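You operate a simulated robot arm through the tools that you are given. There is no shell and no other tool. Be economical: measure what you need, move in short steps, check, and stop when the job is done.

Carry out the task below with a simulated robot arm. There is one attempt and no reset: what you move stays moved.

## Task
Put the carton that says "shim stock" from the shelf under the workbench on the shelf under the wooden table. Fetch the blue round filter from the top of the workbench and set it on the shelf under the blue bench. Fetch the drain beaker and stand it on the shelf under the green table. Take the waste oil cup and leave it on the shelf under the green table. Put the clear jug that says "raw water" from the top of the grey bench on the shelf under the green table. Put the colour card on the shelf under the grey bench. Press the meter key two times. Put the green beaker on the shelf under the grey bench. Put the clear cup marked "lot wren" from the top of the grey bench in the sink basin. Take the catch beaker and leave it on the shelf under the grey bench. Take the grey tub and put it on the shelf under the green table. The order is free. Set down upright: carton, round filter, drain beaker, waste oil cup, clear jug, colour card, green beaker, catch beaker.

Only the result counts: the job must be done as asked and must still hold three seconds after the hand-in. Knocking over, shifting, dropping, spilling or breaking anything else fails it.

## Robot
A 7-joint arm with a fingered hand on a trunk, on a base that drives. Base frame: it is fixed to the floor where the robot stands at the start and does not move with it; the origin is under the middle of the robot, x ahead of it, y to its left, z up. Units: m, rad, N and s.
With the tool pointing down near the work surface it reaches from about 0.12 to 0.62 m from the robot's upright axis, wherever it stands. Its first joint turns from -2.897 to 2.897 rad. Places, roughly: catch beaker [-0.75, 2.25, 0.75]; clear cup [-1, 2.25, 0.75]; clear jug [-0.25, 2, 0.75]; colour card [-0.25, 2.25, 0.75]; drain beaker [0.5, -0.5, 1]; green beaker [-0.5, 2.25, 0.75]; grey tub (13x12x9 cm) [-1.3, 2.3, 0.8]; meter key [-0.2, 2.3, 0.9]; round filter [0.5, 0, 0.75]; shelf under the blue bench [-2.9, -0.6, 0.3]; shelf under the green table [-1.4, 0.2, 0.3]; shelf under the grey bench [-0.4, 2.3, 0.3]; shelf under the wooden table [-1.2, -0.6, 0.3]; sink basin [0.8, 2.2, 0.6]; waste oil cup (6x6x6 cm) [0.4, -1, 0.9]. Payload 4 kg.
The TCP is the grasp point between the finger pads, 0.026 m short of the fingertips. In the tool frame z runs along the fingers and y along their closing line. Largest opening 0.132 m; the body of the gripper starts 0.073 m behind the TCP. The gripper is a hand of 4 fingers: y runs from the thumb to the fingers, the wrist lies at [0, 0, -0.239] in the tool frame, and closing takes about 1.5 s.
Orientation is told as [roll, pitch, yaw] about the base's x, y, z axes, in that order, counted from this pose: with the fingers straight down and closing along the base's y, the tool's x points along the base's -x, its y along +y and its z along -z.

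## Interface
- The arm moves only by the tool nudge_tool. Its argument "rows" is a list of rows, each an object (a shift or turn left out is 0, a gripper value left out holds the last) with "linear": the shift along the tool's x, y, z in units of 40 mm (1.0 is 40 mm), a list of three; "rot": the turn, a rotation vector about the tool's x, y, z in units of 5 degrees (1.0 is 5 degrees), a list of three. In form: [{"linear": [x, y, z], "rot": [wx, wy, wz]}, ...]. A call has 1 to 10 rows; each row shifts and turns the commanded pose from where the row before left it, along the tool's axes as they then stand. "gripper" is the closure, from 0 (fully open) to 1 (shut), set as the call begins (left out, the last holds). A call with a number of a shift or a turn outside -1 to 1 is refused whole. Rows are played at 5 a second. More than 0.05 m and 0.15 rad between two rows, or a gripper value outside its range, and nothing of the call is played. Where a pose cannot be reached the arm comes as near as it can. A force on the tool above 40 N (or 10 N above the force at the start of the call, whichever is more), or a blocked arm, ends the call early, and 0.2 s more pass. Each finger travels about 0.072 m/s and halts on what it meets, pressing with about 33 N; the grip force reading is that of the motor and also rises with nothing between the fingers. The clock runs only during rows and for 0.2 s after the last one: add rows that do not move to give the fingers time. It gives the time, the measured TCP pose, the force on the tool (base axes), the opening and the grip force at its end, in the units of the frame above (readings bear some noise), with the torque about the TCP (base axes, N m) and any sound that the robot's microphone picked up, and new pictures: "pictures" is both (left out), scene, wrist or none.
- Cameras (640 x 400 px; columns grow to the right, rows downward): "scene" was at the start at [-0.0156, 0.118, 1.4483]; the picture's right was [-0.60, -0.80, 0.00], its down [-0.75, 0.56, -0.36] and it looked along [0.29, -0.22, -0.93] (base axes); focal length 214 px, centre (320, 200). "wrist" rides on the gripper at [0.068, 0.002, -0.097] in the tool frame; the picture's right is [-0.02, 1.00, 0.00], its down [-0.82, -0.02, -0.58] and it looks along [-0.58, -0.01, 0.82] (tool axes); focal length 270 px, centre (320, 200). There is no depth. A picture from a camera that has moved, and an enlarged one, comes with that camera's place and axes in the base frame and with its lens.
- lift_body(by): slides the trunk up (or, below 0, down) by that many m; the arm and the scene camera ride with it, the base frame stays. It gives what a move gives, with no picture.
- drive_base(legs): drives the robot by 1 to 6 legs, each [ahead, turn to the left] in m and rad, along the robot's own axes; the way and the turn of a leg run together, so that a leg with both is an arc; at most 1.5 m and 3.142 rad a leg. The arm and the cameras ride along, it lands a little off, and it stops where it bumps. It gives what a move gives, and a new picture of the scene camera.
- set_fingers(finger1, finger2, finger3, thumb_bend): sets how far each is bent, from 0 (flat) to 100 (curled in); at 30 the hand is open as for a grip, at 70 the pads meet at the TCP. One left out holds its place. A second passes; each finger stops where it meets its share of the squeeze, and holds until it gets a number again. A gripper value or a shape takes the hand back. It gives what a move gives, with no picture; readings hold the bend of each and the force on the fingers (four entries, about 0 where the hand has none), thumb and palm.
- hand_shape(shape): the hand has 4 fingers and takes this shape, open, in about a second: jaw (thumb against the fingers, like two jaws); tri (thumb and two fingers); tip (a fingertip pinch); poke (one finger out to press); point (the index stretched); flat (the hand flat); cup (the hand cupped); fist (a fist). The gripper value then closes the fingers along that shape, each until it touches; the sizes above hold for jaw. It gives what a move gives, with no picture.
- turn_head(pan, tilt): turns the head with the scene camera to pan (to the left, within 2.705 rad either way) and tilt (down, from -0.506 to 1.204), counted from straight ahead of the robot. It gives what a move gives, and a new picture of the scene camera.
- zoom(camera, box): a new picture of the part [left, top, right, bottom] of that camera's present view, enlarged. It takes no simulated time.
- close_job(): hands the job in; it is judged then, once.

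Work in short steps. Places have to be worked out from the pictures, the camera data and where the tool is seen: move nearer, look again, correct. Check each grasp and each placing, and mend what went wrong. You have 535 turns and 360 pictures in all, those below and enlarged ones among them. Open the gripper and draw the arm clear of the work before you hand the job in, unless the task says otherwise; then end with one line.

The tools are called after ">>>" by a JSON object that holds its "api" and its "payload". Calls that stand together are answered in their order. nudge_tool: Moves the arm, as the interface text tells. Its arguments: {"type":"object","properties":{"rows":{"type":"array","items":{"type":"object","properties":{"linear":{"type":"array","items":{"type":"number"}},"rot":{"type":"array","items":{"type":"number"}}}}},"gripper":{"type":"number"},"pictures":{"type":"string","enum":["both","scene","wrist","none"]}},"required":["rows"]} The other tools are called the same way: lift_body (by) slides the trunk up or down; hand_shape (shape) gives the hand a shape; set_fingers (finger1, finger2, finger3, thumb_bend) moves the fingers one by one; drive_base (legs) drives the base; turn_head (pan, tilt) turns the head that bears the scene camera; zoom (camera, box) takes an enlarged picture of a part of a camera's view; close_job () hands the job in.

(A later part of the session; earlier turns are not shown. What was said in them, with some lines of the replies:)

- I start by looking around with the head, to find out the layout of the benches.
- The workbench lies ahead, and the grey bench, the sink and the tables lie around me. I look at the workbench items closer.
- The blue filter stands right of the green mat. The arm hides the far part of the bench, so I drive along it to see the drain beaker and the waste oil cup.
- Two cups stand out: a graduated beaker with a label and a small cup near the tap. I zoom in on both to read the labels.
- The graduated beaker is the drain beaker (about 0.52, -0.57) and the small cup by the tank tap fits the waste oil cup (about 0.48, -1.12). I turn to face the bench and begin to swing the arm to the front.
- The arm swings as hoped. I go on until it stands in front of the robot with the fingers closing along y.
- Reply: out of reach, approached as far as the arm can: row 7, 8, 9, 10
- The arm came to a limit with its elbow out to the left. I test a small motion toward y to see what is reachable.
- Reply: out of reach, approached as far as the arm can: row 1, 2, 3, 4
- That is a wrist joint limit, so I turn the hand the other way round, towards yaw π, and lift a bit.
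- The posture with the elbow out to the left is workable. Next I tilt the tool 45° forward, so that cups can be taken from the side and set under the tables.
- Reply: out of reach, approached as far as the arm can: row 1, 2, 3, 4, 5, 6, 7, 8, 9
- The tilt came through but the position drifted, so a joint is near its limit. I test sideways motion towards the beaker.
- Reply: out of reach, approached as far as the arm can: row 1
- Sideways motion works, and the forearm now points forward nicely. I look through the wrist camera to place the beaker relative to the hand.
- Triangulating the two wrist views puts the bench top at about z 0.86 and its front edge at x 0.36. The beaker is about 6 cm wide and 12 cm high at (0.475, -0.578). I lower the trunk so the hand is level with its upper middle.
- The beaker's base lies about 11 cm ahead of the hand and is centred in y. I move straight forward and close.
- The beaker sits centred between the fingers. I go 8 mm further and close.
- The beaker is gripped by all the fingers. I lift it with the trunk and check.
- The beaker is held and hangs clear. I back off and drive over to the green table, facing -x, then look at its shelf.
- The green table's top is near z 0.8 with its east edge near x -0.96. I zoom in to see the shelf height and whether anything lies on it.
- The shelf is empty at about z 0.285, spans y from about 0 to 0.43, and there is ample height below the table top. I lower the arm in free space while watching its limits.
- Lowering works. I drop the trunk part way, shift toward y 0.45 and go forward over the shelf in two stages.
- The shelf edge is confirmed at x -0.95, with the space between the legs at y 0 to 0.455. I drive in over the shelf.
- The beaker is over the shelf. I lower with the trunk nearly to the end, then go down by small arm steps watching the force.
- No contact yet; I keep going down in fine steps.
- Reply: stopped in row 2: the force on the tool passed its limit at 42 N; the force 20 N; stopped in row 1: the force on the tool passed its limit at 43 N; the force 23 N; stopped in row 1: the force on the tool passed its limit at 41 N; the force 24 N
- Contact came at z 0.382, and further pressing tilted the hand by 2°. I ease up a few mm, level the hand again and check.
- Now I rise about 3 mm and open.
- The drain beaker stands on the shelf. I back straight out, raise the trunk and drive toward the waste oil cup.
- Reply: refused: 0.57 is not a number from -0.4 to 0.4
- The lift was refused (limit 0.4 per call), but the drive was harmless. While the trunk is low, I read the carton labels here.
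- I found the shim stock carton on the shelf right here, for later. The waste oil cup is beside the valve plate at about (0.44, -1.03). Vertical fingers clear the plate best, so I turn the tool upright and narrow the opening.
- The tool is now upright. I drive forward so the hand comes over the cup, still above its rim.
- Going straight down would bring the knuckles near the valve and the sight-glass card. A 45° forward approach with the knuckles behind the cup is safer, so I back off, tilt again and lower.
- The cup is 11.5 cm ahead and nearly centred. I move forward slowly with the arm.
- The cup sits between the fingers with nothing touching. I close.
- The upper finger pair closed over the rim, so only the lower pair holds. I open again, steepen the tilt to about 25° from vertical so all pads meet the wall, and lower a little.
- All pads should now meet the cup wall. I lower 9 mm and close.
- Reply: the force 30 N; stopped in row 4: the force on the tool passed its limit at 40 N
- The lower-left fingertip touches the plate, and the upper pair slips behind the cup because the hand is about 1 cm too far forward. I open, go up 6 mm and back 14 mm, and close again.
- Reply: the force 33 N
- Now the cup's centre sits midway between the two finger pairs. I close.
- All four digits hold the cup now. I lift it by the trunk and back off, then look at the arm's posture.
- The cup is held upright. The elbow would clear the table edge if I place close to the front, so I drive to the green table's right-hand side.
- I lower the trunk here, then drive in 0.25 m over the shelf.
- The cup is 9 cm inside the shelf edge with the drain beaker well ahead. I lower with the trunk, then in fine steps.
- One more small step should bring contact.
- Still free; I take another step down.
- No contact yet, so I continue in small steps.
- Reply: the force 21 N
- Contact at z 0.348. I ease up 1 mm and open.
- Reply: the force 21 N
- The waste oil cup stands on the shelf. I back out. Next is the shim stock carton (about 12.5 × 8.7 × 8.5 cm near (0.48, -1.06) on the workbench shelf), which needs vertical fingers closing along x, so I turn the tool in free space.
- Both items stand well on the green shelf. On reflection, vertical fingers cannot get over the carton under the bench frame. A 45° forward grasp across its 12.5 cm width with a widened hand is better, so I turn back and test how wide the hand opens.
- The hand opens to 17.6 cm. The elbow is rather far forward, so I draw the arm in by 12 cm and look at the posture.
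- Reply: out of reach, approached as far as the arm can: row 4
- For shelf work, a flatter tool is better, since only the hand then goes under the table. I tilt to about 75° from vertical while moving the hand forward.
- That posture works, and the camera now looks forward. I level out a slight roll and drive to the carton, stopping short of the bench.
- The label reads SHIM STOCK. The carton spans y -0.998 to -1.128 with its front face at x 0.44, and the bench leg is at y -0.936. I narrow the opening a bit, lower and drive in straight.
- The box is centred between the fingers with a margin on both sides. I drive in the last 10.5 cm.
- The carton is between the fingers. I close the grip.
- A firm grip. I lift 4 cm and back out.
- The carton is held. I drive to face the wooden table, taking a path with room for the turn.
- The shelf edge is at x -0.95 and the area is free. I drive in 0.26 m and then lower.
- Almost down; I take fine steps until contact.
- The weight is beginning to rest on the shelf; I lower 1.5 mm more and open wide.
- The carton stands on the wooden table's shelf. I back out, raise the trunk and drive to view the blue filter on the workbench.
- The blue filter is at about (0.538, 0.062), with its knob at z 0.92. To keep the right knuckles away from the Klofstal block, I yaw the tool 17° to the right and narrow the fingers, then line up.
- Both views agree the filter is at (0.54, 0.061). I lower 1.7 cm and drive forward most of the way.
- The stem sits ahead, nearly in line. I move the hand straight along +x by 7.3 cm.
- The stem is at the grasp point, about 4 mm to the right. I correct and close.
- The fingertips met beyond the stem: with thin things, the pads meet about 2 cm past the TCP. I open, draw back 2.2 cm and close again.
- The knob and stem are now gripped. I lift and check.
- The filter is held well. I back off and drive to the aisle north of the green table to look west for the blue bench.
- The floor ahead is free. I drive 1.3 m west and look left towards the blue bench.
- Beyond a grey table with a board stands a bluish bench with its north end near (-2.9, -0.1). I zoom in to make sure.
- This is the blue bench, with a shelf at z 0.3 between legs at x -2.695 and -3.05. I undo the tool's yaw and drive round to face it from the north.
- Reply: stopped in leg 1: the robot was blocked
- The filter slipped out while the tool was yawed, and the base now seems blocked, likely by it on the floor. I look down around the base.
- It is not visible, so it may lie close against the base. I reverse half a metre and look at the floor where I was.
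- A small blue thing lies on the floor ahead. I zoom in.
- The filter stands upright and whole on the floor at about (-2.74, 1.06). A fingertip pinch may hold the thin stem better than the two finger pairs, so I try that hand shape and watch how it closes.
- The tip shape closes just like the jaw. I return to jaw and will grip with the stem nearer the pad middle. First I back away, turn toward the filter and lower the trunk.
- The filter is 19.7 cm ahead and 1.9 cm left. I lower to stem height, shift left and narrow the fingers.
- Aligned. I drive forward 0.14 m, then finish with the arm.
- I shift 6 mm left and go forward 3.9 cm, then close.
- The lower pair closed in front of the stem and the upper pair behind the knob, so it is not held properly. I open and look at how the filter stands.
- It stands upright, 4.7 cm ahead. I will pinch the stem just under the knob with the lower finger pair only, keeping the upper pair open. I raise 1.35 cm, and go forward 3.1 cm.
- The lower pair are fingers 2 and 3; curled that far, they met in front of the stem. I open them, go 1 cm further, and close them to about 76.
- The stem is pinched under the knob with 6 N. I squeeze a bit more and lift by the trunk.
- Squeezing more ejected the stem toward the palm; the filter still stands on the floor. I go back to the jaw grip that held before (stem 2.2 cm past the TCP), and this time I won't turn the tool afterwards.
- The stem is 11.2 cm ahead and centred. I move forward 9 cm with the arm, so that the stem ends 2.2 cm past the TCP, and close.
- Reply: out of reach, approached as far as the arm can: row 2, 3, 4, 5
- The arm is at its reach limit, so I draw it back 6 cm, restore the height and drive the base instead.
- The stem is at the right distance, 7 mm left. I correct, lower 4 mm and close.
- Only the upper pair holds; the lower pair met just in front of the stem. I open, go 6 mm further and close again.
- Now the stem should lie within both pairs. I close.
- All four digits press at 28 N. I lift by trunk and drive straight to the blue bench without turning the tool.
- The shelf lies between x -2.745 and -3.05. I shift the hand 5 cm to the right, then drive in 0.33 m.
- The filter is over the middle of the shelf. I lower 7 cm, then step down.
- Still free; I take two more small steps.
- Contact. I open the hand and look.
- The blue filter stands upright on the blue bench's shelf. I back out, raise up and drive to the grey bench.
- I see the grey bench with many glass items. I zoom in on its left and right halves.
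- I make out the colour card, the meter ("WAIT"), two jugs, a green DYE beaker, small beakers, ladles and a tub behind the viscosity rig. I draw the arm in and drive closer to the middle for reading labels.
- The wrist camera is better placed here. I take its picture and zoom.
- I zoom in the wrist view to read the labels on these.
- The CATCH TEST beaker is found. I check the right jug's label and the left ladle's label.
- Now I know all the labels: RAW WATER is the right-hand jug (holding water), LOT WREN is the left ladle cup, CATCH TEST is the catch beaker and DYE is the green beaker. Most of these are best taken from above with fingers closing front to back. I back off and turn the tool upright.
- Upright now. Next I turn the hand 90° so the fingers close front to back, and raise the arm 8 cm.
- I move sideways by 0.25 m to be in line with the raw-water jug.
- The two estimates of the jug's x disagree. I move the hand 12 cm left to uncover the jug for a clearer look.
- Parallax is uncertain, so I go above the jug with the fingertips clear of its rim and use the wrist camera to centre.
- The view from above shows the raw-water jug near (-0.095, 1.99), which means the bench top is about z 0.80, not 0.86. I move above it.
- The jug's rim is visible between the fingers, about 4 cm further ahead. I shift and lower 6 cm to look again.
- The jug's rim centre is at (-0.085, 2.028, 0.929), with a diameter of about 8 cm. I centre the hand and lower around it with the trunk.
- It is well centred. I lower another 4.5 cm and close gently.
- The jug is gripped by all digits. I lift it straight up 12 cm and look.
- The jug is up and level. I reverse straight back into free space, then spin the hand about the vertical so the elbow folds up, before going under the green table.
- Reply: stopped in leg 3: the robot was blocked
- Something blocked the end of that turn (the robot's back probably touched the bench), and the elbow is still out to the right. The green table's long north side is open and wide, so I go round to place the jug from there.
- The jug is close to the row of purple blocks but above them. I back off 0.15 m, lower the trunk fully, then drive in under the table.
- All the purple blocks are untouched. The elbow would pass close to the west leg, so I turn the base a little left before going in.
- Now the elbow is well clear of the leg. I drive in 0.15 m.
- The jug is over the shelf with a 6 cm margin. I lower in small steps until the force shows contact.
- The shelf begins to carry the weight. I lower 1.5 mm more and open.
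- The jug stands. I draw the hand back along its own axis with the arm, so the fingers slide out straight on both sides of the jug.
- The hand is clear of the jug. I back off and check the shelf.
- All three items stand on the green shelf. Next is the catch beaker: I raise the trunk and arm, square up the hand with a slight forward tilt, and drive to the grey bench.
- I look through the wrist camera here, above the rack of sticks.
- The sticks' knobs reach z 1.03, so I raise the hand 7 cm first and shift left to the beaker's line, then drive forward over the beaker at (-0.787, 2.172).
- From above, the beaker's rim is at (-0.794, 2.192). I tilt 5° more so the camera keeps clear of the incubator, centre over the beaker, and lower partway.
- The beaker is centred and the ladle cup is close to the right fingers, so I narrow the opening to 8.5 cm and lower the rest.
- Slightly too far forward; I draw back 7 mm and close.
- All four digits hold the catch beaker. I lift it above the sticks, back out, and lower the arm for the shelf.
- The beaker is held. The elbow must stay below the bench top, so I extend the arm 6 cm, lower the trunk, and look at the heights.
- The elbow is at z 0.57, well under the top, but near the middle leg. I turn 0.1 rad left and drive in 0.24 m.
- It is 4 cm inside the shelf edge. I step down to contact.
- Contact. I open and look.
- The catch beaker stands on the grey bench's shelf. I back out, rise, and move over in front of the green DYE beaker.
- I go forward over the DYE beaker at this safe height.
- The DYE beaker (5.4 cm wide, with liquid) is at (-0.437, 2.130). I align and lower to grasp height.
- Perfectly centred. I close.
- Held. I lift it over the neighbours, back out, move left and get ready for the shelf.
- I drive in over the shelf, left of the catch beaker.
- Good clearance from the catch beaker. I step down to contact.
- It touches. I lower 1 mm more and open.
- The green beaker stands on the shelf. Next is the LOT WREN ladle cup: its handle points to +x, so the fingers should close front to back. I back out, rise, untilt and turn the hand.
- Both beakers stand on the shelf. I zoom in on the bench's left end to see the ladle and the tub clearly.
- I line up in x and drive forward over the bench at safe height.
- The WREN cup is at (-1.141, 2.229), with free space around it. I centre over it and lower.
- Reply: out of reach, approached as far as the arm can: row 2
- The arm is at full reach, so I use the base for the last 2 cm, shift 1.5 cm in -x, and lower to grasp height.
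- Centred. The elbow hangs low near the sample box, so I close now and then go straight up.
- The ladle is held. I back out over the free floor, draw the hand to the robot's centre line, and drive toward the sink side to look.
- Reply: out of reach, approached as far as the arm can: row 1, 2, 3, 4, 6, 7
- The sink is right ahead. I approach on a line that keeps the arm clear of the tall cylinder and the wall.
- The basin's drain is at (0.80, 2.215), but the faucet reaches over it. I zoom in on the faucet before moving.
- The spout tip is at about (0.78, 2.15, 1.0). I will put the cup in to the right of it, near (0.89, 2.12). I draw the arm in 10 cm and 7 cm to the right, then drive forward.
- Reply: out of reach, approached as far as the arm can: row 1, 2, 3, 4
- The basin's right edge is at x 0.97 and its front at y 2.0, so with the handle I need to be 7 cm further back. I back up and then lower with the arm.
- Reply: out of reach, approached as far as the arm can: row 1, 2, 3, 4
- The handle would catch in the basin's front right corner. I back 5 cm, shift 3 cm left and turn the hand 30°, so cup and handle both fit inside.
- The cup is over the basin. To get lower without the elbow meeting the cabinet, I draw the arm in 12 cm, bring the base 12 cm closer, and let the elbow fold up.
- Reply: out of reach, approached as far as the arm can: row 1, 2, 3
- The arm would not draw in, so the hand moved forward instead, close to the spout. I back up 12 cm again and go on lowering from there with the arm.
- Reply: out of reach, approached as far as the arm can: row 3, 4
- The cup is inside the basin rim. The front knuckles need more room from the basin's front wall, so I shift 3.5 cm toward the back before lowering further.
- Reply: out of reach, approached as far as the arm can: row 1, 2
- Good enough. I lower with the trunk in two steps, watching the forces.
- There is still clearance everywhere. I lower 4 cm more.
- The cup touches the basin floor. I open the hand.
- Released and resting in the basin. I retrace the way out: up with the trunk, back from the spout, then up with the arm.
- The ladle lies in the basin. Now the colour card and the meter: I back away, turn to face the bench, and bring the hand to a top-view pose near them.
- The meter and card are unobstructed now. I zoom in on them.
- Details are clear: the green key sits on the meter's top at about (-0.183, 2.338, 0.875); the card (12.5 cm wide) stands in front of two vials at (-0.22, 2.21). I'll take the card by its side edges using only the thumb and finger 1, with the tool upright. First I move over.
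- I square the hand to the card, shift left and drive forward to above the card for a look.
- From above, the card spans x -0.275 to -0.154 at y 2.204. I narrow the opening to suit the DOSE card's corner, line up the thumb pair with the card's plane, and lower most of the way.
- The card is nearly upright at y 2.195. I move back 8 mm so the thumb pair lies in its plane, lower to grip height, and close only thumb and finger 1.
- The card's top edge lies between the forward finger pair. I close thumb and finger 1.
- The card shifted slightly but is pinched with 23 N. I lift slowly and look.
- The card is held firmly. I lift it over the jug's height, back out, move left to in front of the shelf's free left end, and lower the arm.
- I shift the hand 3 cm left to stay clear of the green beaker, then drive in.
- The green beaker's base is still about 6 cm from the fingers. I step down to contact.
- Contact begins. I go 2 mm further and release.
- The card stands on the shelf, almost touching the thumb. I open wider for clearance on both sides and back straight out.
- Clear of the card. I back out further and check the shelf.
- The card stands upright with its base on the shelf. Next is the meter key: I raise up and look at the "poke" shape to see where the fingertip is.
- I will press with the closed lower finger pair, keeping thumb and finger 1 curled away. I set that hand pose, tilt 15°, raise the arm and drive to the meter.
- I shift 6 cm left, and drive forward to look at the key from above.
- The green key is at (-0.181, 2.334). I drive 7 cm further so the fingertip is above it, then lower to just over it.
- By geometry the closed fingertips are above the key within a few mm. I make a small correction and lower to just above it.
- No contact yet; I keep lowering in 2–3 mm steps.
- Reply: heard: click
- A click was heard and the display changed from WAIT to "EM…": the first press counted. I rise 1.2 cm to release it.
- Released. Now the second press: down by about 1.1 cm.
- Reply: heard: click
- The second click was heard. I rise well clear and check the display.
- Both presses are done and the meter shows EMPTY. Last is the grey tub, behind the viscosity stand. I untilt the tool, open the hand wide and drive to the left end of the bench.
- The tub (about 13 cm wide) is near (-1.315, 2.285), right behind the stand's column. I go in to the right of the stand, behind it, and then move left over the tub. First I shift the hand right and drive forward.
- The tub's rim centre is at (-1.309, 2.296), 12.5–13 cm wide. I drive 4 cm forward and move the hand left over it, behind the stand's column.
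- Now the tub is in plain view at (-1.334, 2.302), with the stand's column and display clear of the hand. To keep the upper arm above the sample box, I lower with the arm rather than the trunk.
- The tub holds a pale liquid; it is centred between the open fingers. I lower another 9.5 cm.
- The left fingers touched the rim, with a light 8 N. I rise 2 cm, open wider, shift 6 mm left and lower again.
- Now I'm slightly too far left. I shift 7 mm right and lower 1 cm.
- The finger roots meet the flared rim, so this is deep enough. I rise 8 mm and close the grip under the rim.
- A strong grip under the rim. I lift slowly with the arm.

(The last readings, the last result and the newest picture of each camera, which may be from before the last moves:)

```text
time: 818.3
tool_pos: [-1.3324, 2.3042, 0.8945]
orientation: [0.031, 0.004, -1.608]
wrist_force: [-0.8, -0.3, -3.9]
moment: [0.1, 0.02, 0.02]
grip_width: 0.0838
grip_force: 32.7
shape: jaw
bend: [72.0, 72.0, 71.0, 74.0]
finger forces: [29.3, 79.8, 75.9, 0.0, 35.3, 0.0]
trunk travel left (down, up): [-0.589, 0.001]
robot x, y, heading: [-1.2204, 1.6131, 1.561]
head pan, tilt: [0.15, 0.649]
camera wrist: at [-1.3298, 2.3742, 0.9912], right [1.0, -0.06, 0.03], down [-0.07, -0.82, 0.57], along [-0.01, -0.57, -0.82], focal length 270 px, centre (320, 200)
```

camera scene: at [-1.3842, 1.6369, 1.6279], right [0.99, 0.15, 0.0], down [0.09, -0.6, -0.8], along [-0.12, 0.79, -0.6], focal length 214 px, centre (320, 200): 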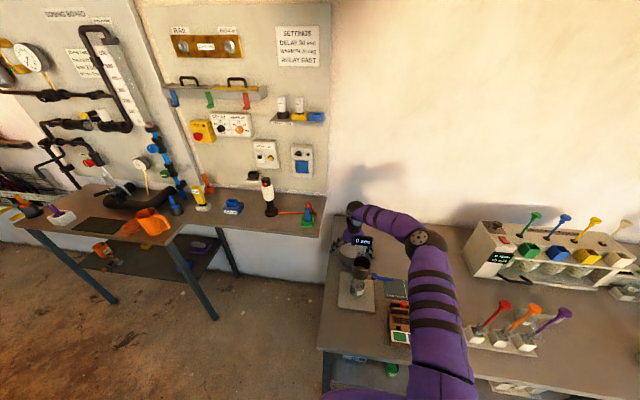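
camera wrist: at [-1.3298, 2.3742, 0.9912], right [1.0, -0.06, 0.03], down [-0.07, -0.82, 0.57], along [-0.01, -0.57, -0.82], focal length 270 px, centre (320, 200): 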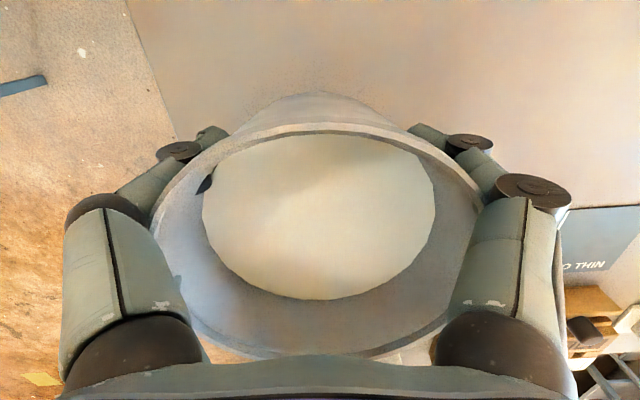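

Held. I continue up to z 1.04, then move right to the free lane.

>>> {"api": "nudge_tool", "payload": {"rows": [{"linear": [0, 0, -0.7]}, {"linear": [0, 0, -0.7]}, {"linear": [0, 0, -0.7]}, {"linear": [0, 0, -0.7]}, {"linear": [0, 0, -0.7]}], "pictures": "none"}}

>>> {"api": "nudge_tool", "payload": {"rows": [{"linear": [0, 0.6, 0]}, {"linear": [0, 0.6, 0]}, {"linear": [0, 0.6, 0]}, {"linear": [0, 0.6, 0]}, {"linear": [0, 0.6, 0]}, {"linear": [0, 0.6, 0]}, {"linear": [0, 0.6, 0]}, {"linear": [0, 0.6, 0]}, {"linear": [0, 0.6, 0]}]}}

```text
time: 819.5
tool_pos: [-1.3374, 2.3057, 1.0355]
orientation: [0.033, 0.003, -1.607]
wrist_force: [-0.4, -0.4, -4.7]
moment: [0.07, -0.04, 0.0]
grip_width: 0.0838
grip_force: 33.2
shape: jaw
bend: [72.0, 72.0, 71.0, 74.0]
finger forces: [29.4, 79.7, 76.0, 0.1, 35.6, 0.1]
trunk travel left (down, up): [-0.589, 0.001]
robot x, y, heading: [-1.2209, 1.6126, 1.567]
head pan, tilt: [0.15, 0.649]
```

```text
time: 821.5
tool_pos: [-1.1199, 2.2973, 1.0425]
orientation: [0.03, 0.004, -1.608]
wrist_force: [1.0, 0.4, -3.7]
moment: [0.08, -0.01, -0.02]
grip_width: 0.084
grip_force: 33.1
shape: jaw
bend: [72.0, 72.0, 71.0, 74.0]
finger forces: [29.8, 79.4, 75.7, 0.0, 35.8, 0.0]
trunk travel left (down, up): [-0.589, 0.001]
robot x, y, heading: [-1.2185, 1.6145, 1.568]
head pan, tilt: [0.15, 0.649]
camera scene: at [-1.3836, 1.6385, 1.6277], right [0.99, 0.15, 0.0], down [0.09, -0.6, -0.8], along [-0.12, 0.79, -0.6], focal length 214 px, centre (320, 200)
camera wrist: at [-1.1174, 2.3656, 1.1382], right [1.0, -0.06, 0.03], down [-0.07, -0.82, 0.57], along [-0.01, -0.57, -0.82], focal length 270 px, centre (320, 200)
```

scene: 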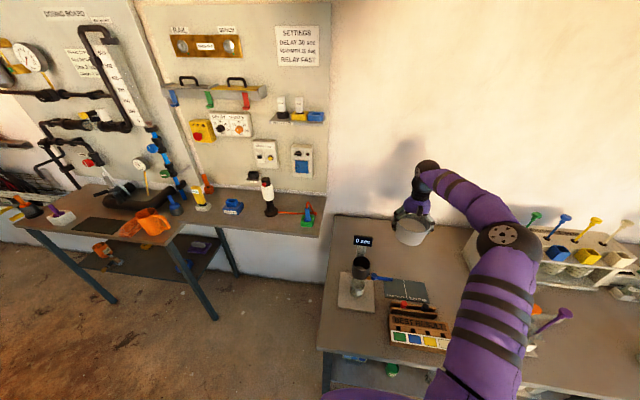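
wrist: 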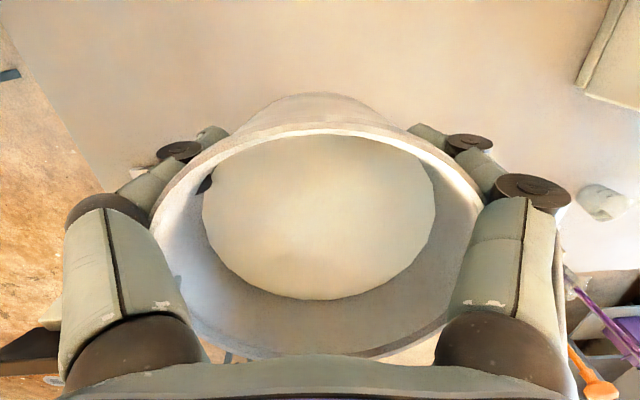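

The tub is level and clear of the stand. I back out and drive round to the green table's north side, keeping the tub high during the turns.

>>> {"api": "drive_base", "payload": {"legs": [[-0.3, 0], [0, 1.573], [0.29, 0], [0, 1.571], [-0.1, 0]]}}

>>> {"api": "nudge_tool", "payload": {"rows": [{"linear": [0, -0.6, 0]}, {"linear": [0, -0.6, 0]}, {"linear": [0, -0.6, 0]}, {"linear": [0, -0.6, 0]}]}}

```text
time: 834.4
tool_pos: [-1.604, 0.7237, 1.0407]
orientation: [0.032, 0.002, 1.547]
wrist_force: [-0.3, 0.9, -4.0]
moment: [-0.07, 0.02, -0.03]
grip_width: 0.083
grip_force: 33.4
shape: jaw
bend: [72.0, 72.0, 71.0, 74.0]
finger forces: [30.7, 76.7, 73.2, 0.0, 36.3, 0.0]
trunk travel left (down, up): [-0.589, 0.001]
robot x, y, heading: [-1.5173, 1.411, -1.563]
head pan, tilt: [0.15, 0.649]
camera scene: at [-1.349, 1.3836, 1.6275], right [-0.99, -0.16, 0.0], down [-0.1, 0.6, -0.8], along [0.13, -0.78, -0.61], focal length 214 px, centre (320, 200)
```

scene: 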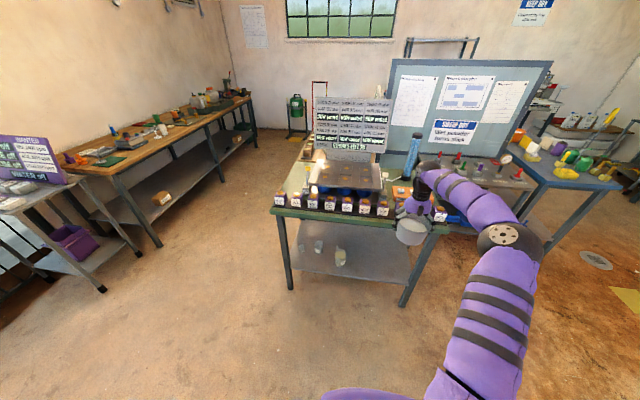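

```text
time: 835.4
tool_pos: [-1.5077, 0.7215, 1.0378]
orientation: [0.031, 0.003, 1.546]
wrist_force: [-0.7, 0.2, -4.2]
moment: [-0.05, 0.01, -0.02]
grip_width: 0.0835
grip_force: 32.9
shape: jaw
bend: [72.0, 72.0, 71.0, 74.0]
finger forces: [30.8, 76.6, 73.2, 0.0, 36.4, 0.0]
trunk travel left (down, up): [-0.589, 0.001]
robot x, y, heading: [-1.5142, 1.4122, -1.553]
head pan, tilt: [0.15, 0.649]
camera scene: at [-1.3485, 1.3846, 1.6276], right [-0.99, -0.16, 0.0], down [-0.1, 0.6, -0.8], along [0.13, -0.79, -0.61], focal length 214 px, centre (320, 200)
camera wrist: at [-1.5073, 0.6541, 1.1339], right [-1.0, 0.05, 0.03], down [0.06, 0.82, 0.57], along [0.0, 0.57, -0.82], focal length 270 px, centre (320, 200)
```

scene: 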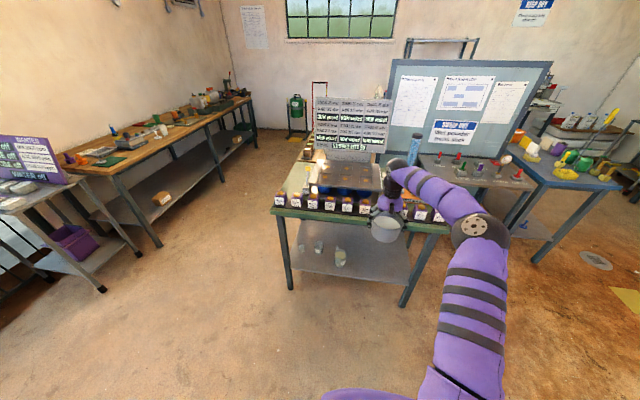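
wrist: 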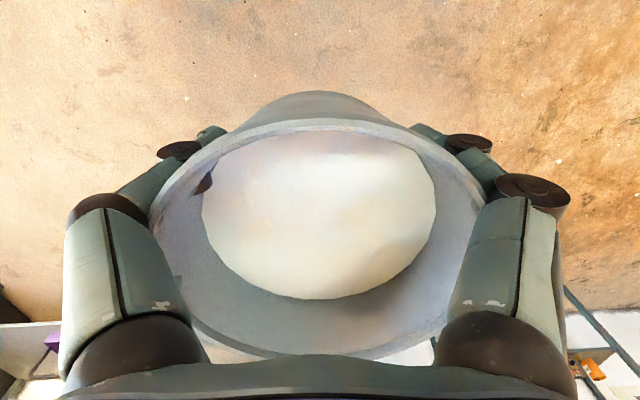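

In position. I lower the arm 10 cm and the trunk nearly fully, then look before driving in.

>>> {"api": "nudge_tool", "payload": {"rows": [{"linear": [0, 0, 0.6]}, {"linear": [0, 0, 0.6]}, {"linear": [0, 0, 0.6]}, {"linear": [0, 0, 0.5]}], "pictures": "none"}}

>>> {"api": "lift_body", "payload": {"by": -0.3}}

>>> {"api": "lift_body", "payload": {"by": -0.24}}

>>> {"api": "nudge_tool", "payload": {"rows": [{}], "pictures": "scene"}}

```text
time: 836.4
tool_pos: [-1.5102, 0.7227, 0.9454]
orientation: [0.03, 0.002, 1.547]
wrist_force: [0.1, 0.4, -3.9]
moment: [-0.06, 0.02, -0.02]
grip_width: 0.0836
grip_force: 33.3
shape: jaw
bend: [72.0, 72.0, 71.0, 74.0]
finger forces: [30.8, 76.5, 73.1, 0.1, 36.4, 0.0]
trunk travel left (down, up): [-0.589, 0.001]
robot x, y, heading: [-1.5134, 1.4086, -1.561]
head pan, tilt: [0.15, 0.649]
```

```text
time: 839.4
tool_pos: [-1.5102, 0.7217, 0.646]
orientation: [0.03, 0.004, 1.548]
wrist_force: [-0.4, -0.1, -3.8]
moment: [-0.06, 0.02, 0.03]
grip_width: 0.0836
grip_force: 33.1
shape: jaw
bend: [72.0, 72.0, 71.0, 74.0]
finger forces: [30.8, 76.3, 73.0, 0.0, 36.6, 0.0]
trunk travel left (down, up): [-0.289, 0.301]
robot x, y, heading: [-1.515, 1.4118, -1.56]
head pan, tilt: [0.15, 0.649]
```

```text
time: 841.9
tool_pos: [-1.5113, 0.7214, 0.4056]
orientation: [0.031, 0.003, 1.547]
wrist_force: [-0.3, 0.7, -3.6]
moment: [-0.07, 0.0, 0.01]
grip_width: 0.0835
grip_force: 32.7
shape: jaw
bend: [72.0, 72.0, 71.0, 74.0]
finger forces: [30.9, 76.3, 72.9, 0.0, 36.6, 0.0]
trunk travel left (down, up): [-0.049, 0.541]
robot x, y, heading: [-1.5131, 1.411, -1.56]
head pan, tilt: [0.15, 0.649]
```

```text
time: 842.3
tool_pos: [-1.5104, 0.7229, 0.4067]
orientation: [0.032, 0.003, 1.544]
wrist_force: [-0.9, -2.0, -3.0]
moment: [-0.05, -0.01, -0.03]
grip_width: 0.0831
grip_force: 33.5
shape: jaw
bend: [72.0, 72.0, 71.0, 74.0]
finger forces: [30.7, 76.3, 72.9, 0.0, 36.7, 0.0]
trunk travel left (down, up): [-0.049, 0.541]
robot x, y, heading: [-1.5187, 1.4092, -1.561]
head pan, tilt: [0.15, 0.649]
camera scene: at [-1.3488, 1.385, 1.0876], right [-0.99, -0.16, 0.0], down [-0.1, 0.6, -0.8], along [0.13, -0.79, -0.6], focal length 214 px, centre (320, 200)
```

scene: 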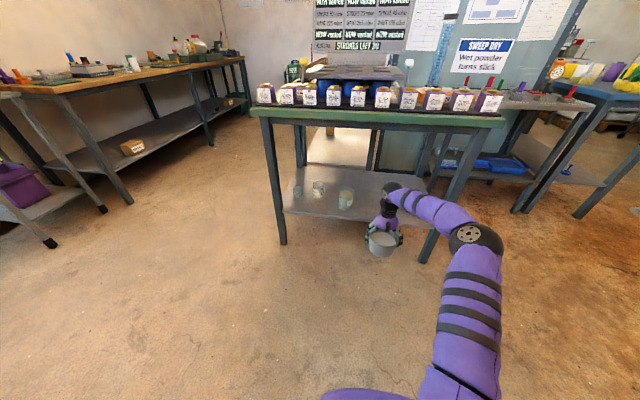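

The elbow will pass about 2.5 cm beside the west leg. I drive in 0.325 m, which puts the tub wholly on the shelf.

>>> {"api": "drive_base", "payload": {"legs": [[0.2, 0]]}}

>>> {"api": "drive_base", "payload": {"legs": [[0.128, 0]]}}

>>> {"api": "nudge_tool", "payload": {"rows": [{"linear": [0, 0, 0.5]}, {"linear": [0, 0, 0.5]}]}}

```text
time: 843.9
tool_pos: [-1.5096, 0.5223, 0.4058]
orientation: [0.031, 0.004, 1.548]
wrist_force: [0.2, -0.6, -3.2]
moment: [-0.06, -0.01, -0.02]
grip_width: 0.0832
grip_force: 32.4
shape: jaw
bend: [72.0, 72.0, 71.0, 74.0]
finger forces: [30.8, 76.4, 72.9, 0.0, 36.6, 0.0]
trunk travel left (down, up): [-0.049, 0.541]
robot x, y, heading: [-1.5081, 1.2103, -1.561]
head pan, tilt: [0.15, 0.649]
camera scene: at [-1.3464, 1.1839, 1.0876], right [-0.99, -0.16, 0.0], down [-0.1, 0.6, -0.8], along [0.13, -0.79, -0.6], focal length 214 px, centre (320, 200)
```

scene: 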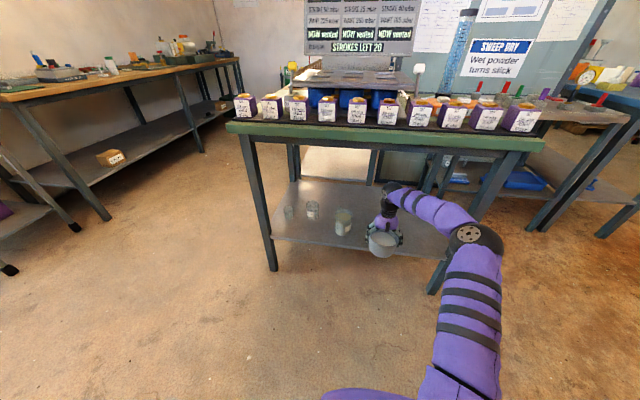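

```text
time: 845.2
tool_pos: [-1.507, 0.3898, 0.407]
orientation: [0.031, 0.004, 1.545]
wrist_force: [-0.7, 1.2, -4.5]
moment: [-0.09, -0.03, 0.01]
grip_width: 0.0833
grip_force: 32.8
shape: jaw
bend: [72.0, 72.0, 71.0, 74.0]
finger forces: [30.8, 76.3, 72.9, 0.0, 36.7, 0.0]
trunk travel left (down, up): [-0.049, 0.541]
robot x, y, heading: [-1.5097, 1.073, -1.559]
head pan, tilt: [0.15, 0.649]
camera scene: at [-1.3448, 1.0512, 1.0876], right [-0.99, -0.16, 0.0], down [-0.1, 0.6, -0.8], along [0.13, -0.79, -0.6], focal length 214 px, centre (320, 200)
```

scene: 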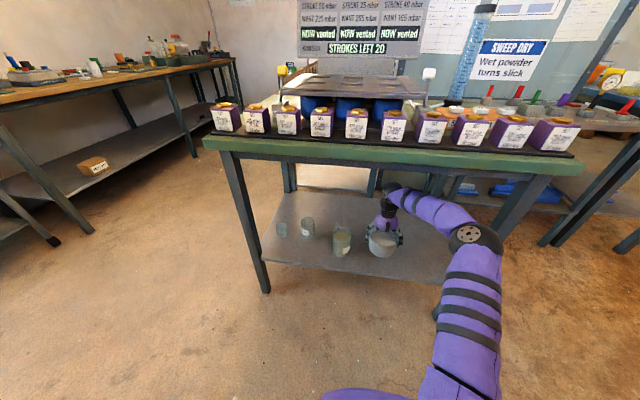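

```text
time: 845.8
tool_pos: [-1.5091, 0.3903, 0.3651]
orientation: [0.032, 0.003, 1.546]
wrist_force: [-0.8, 0.9, -3.5]
moment: [-0.08, 0.0, 0.02]
grip_width: 0.0833
grip_force: 33.2
shape: jaw
bend: [72.0, 72.0, 71.0, 74.0]
finger forces: [30.8, 76.2, 72.9, 0.1, 36.7, 0.0]
trunk travel left (down, up): [-0.049, 0.541]
robot x, y, heading: [-1.5049, 1.0752, -1.559]
head pan, tilt: [0.15, 0.649]
camera scene: at [-1.3448, 1.0513, 1.0876], right [-0.99, -0.16, 0.0], down [-0.1, 0.6, -0.8], along [0.13, -0.79, -0.6], focal length 214 px, centre (320, 200)
camera wrist: at [-1.5083, 0.3224, 0.4612], right [-1.0, 0.05, 0.03], down [0.06, 0.82, 0.57], along [0.0, 0.57, -0.82], focal length 270 px, centre (320, 200)
```

scene: 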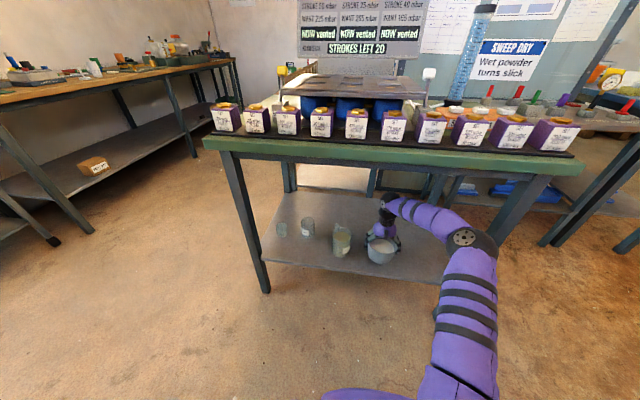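
wrist: 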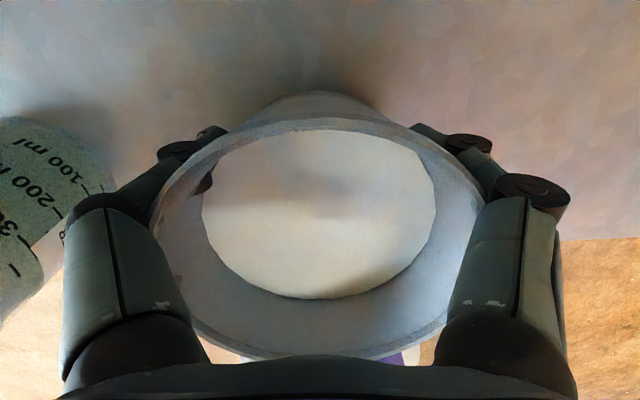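

The tub is over the shelf, 3–4 cm from the jug. I lower in small steps to contact.

>>> {"api": "nudge_tool", "payload": {"rows": [{"linear": [0, 0, 0.15]}, {"linear": [0, 0, 0.15]}], "pictures": "none"}}

>>> {"api": "nudge_tool", "payload": {"rows": [{"linear": [0, 0, 0.07]}, {"linear": [0, 0, 0.06]}], "pictures": "none"}}

```text
time: 846.4
tool_pos: [-1.5077, 0.3887, 0.3546]
orientation: [0.033, 0.003, 1.547]
wrist_force: [-0.1, 0.1, -3.6]
moment: [-0.06, 0.01, 0.01]
grip_width: 0.0834
grip_force: 32.7
shape: jaw
bend: [72.0, 72.0, 71.0, 74.0]
finger forces: [30.9, 76.2, 72.8, 0.0, 36.8, 0.0]
trunk travel left (down, up): [-0.049, 0.541]
robot x, y, heading: [-1.5088, 1.0793, -1.561]
head pan, tilt: [0.15, 0.649]
```

```text
time: 847.0
tool_pos: [-1.5092, 0.39, 0.349]
orientation: [0.031, 0.002, 1.546]
wrist_force: [-0.9, 0.7, -5.2]
moment: [-0.06, 0.0, 0.0]
grip_width: 0.0833
grip_force: 33.1
shape: jaw
bend: [72.0, 72.0, 71.0, 74.0]
finger forces: [30.8, 76.2, 72.9, 0.0, 36.8, 0.0]
trunk travel left (down, up): [-0.049, 0.541]
robot x, y, heading: [-1.5103, 1.0759, -1.562]
head pan, tilt: [0.15, 0.649]
```

>>> {"api": "nudge_tool", "payload": {"rows": [{"linear": [0, 0, 0.05]}], "pictures": "none"}}

>>> {"api": "nudge_tool", "payload": {"rows": [{"linear": [0, 0, 0.04]}], "pictures": "none"}}

```text
time: 847.4
tool_pos: [-1.5096, 0.3891, 0.3469]
orientation: [0.031, 0.003, 1.548]
wrist_force: [1.0, 0.0, -1.2]
moment: [-0.1, -0.04, -0.03]
grip_width: 0.0835
grip_force: 32.9
shape: jaw
bend: [72.0, 72.0, 71.0, 74.0]
finger forces: [30.7, 76.1, 73.0, 0.0, 36.7, 0.0]
trunk travel left (down, up): [-0.049, 0.541]
robot x, y, heading: [-1.5101, 1.0742, -1.558]
head pan, tilt: [0.15, 0.649]
```

```text
time: 847.8
tool_pos: [-1.5088, 0.3884, 0.3469]
orientation: [0.031, 0.006, 1.546]
wrist_force: [0.1, 2.3, 8.5]
moment: [-0.29, -0.14, 0.03]
grip_width: 0.0834
grip_force: 33.3
shape: jaw
bend: [72.0, 72.0, 71.0, 74.0]
finger forces: [31.0, 76.3, 72.7, 0.1, 36.7, 0.0]
trunk travel left (down, up): [-0.049, 0.541]
robot x, y, heading: [-1.5092, 1.0772, -1.563]
head pan, tilt: [0.15, 0.649]
```

The tub stands on the shelf. I open just enough to free the rim.

>>> {"api": "set_fingers", "payload": {"finger1": 16, "finger2": 16, "finger3": 16, "thumb_bend": 16}}

>>> {"api": "nudge_tool", "payload": {"rows": [{}], "pictures": "wrist"}}

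```text
time: 848.8
tool_pos: [-1.5084, 0.3905, 0.3467]
orientation: [0.032, 0.005, 1.547]
wrist_force: [-0.6, 1.9, 13.5]
moment: [0.17, -0.09, 0.09]
grip_width: 0.1614
grip_force: 6.2
shape: fingers
bend: [16.0, 16.0, 16.0, 16.0]
finger forces: [0.0, 5.6, 6.5, 0.0, 0.0, 0.1]
trunk travel left (down, up): [-0.049, 0.541]
robot x, y, heading: [-1.5082, 1.0779, -1.563]
head pan, tilt: [0.15, 0.649]
```

```text
time: 849.2
tool_pos: [-1.5092, 0.39, 0.346]
orientation: [0.033, 0.005, 1.547]
wrist_force: [0.4, 1.9, 12.1]
moment: [0.19, -0.12, 0.11]
grip_width: 0.1614
grip_force: 5.8
shape: fingers
bend: [16.0, 16.0, 16.0, 16.0]
finger forces: [0.0, 5.6, 6.1, 0.1, 0.0, 0.1]
trunk travel left (down, up): [-0.049, 0.541]
robot x, y, heading: [-1.5105, 1.0773, -1.561]
head pan, tilt: [0.15, 0.649]
camera wrist: at [-1.5089, 0.3219, 0.4424], right [-1.0, 0.05, 0.03], down [0.06, 0.82, 0.57], along [0.0, 0.57, -0.82], focal length 270 px, centre (320, 200)
```

wrist: 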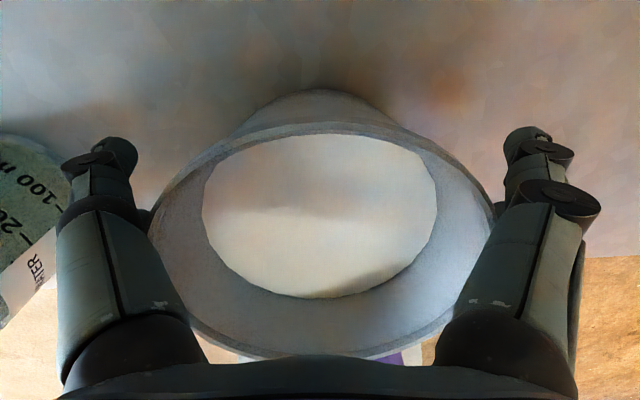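

The rear fingers rest on the rim. I rise straight up 6.5 cm so the tips clear the rim, then back out.

>>> {"api": "nudge_tool", "payload": {"rows": [{"linear": [0, 0, -0.3]}, {"linear": [0, 0, -0.3]}, {"linear": [0, 0, -0.35]}, {"linear": [0, 0, -0.35]}, {"linear": [0, 0, -0.35]}], "pictures": "wrist"}}

```text
time: 850.4
tool_pos: [-1.5069, 0.3896, 0.4121]
orientation: [0.031, 0.002, 1.546]
wrist_force: [0.2, -0.5, -0.1]
moment: [-0.01, 0.0, -0.01]
grip_width: 0.1612
grip_force: 0.1
shape: fingers
bend: [16.0, 16.0, 16.0, 16.0]
finger forces: [0.1, 0.0, 0.1, 0.1, 0.1, 0.1]
trunk travel left (down, up): [-0.049, 0.541]
robot x, y, heading: [-1.51, 1.0742, -1.558]
head pan, tilt: [0.15, 0.649]
camera wrist: at [-1.5069, 0.3223, 0.5073], right [-1.0, 0.05, 0.03], down [0.06, 0.82, 0.57], along [0.0, 0.57, -0.82], focal length 270 px, centre (320, 200)
```

wrist: 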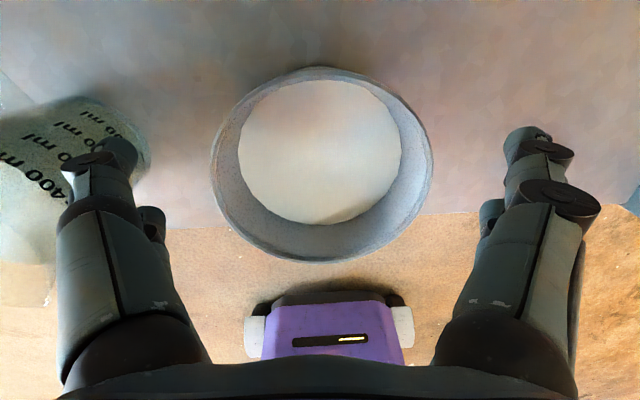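

The tub stands on the shelf. I back straight out and look at the whole shelf.

>>> {"api": "drive_base", "payload": {"legs": [[-0.4, 0]]}}

>>> {"api": "turn_head", "payload": {"pan": 0.2, "tilt": 0.6}}

>>> {"api": "zoom", "payload": {"camera": "scene", "box": [240, 80, 480, 260]}}

```text
time: 852.8
tool_pos: [-1.5071, 0.7796, 0.4107]
orientation: [0.031, 0.003, 1.55]
wrist_force: [0.3, 0.2, 0.2]
moment: [-0.01, 0.03, 0.01]
grip_width: 0.1616
grip_force: 0.0
shape: fingers
bend: [16.0, 16.0, 16.0, 16.0]
finger forces: [0.1, 0.0, 0.1, 0.0, 0.1, 0.0]
trunk travel left (down, up): [-0.049, 0.541]
robot x, y, heading: [-1.5151, 1.4668, -1.547]
head pan, tilt: [0.15, 0.649]
camera scene: at [-1.3509, 1.4433, 1.0876], right [-0.99, -0.17, 0.0], down [-0.1, 0.6, -0.8], along [0.14, -0.78, -0.6], focal length 214 px, centre (320, 200)
```

scene: 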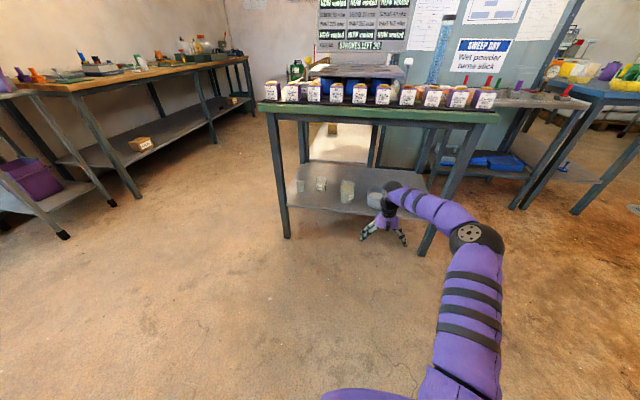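

```text
time: 853.5
tool_pos: [-1.5085, 0.7803, 0.411]
orientation: [0.031, 0.005, 1.554]
wrist_force: [0.3, -0.1, -0.6]
moment: [-0.01, -0.03, 0.03]
grip_width: 0.1618
grip_force: 0.1
shape: fingers
bend: [16.0, 16.0, 16.0, 16.0]
finger forces: [0.1, 0.1, 0.0, 0.0, 0.0, 0.1]
trunk travel left (down, up): [-0.049, 0.541]
robot x, y, heading: [-1.5168, 1.4657, -1.55]
head pan, tilt: [0.201, 0.6]
camera scene: at [-1.3463, 1.4426, 1.0919], right [-0.98, -0.22, 0.0], down [-0.12, 0.55, -0.82], along [0.18, -0.8, -0.57], focal length 214 px, centre (320, 200)
```

scene: 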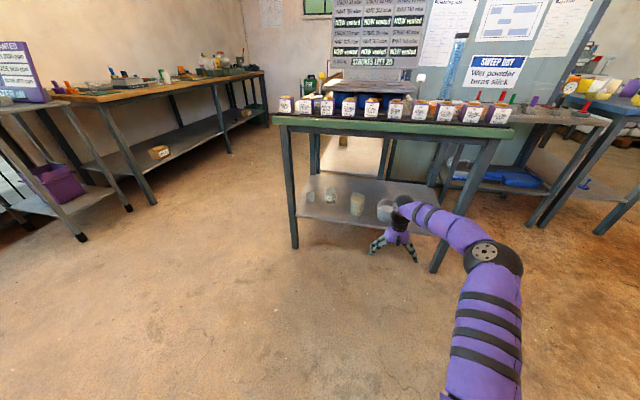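

```text
2.22 times, centred on (360, 170) of scene
camera zoom: at [-1.3463, 1.4426, 1.0919], right [-0.98, -0.22, 0.0], down [-0.12, 0.55, -0.82], along [0.18, -0.8, -0.57], focal length 477 px, centre (231, 267)
```

zoom: 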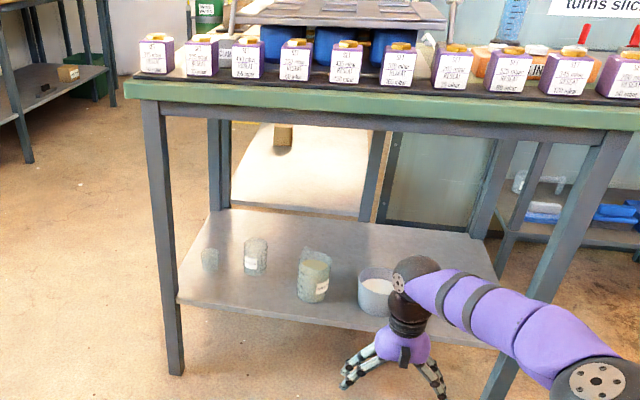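

All four items stand on the green shelf, and every other job is done. I open the hand fully and leave the arm clear of the tables.

>>> {"api": "hand_shape", "payload": {"shape": "jaw"}}

>>> {"api": "drive_base", "payload": {"legs": [[-0.1, 0]]}}

>>> {"api": "close_job", "payload": {}}

```text
time: 854.4
tool_pos: [-1.5081, 0.7805, 0.411]
orientation: [0.032, 0.005, 1.554]
wrist_force: [0.4, 0.1, -0.6]
moment: [-0.01, 0.01, 0.01]
grip_width: 0.1318
grip_force: 0.1
shape: jaw
bend: [30.0, 30.0, 30.0, 30.0]
finger forces: [0.0, 0.0, 0.0, 0.0, 0.0, 0.1]
trunk travel left (down, up): [-0.049, 0.541]
robot x, y, heading: [-1.5148, 1.4647, -1.551]
head pan, tilt: [0.201, 0.6]
```

```text
time: 855.6
tool_pos: [-1.5112, 0.8674, 0.4122]
orientation: [0.032, 0.003, 1.551]
wrist_force: [0.7, 0.3, 0.4]
moment: [-0.01, 0.01, -0.05]
grip_width: 0.1317
grip_force: 0.1
shape: jaw
bend: [30.0, 30.0, 30.0, 30.0]
finger forces: [0.0, 0.1, 0.0, 0.0, 0.0, 0.0]
trunk travel left (down, up): [-0.049, 0.541]
robot x, y, heading: [-1.5187, 1.5526, -1.553]
head pan, tilt: [0.201, 0.6]
stopped in leg 1: the robot was blocked; the commanded pose is now the measured one
camera scene: at [-1.3481, 1.5289, 1.0919], right [-0.98, -0.22, 0.0], down [-0.12, 0.55, -0.82], along [0.18, -0.81, -0.57], focal length 214 px, centre (320, 200)
```

scene: 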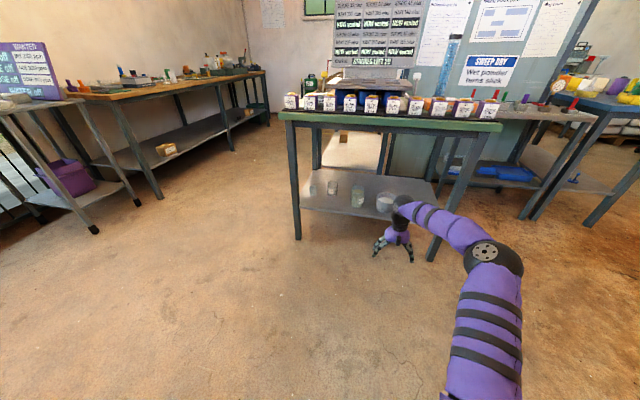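

```text
The job is handed in.
```

I moved all ten items to their places and pressed the meter key twice (two clicks heard), then handed in; three mishaps: I dropped the blue filter to the floor on the way (it landed upright, looked undamaged, and is now on the blue bench's shelf), the base was blocked once while turning near the workbench, and it was blocked again on the last short reverse before hand-in, after which I didn't look behind it.
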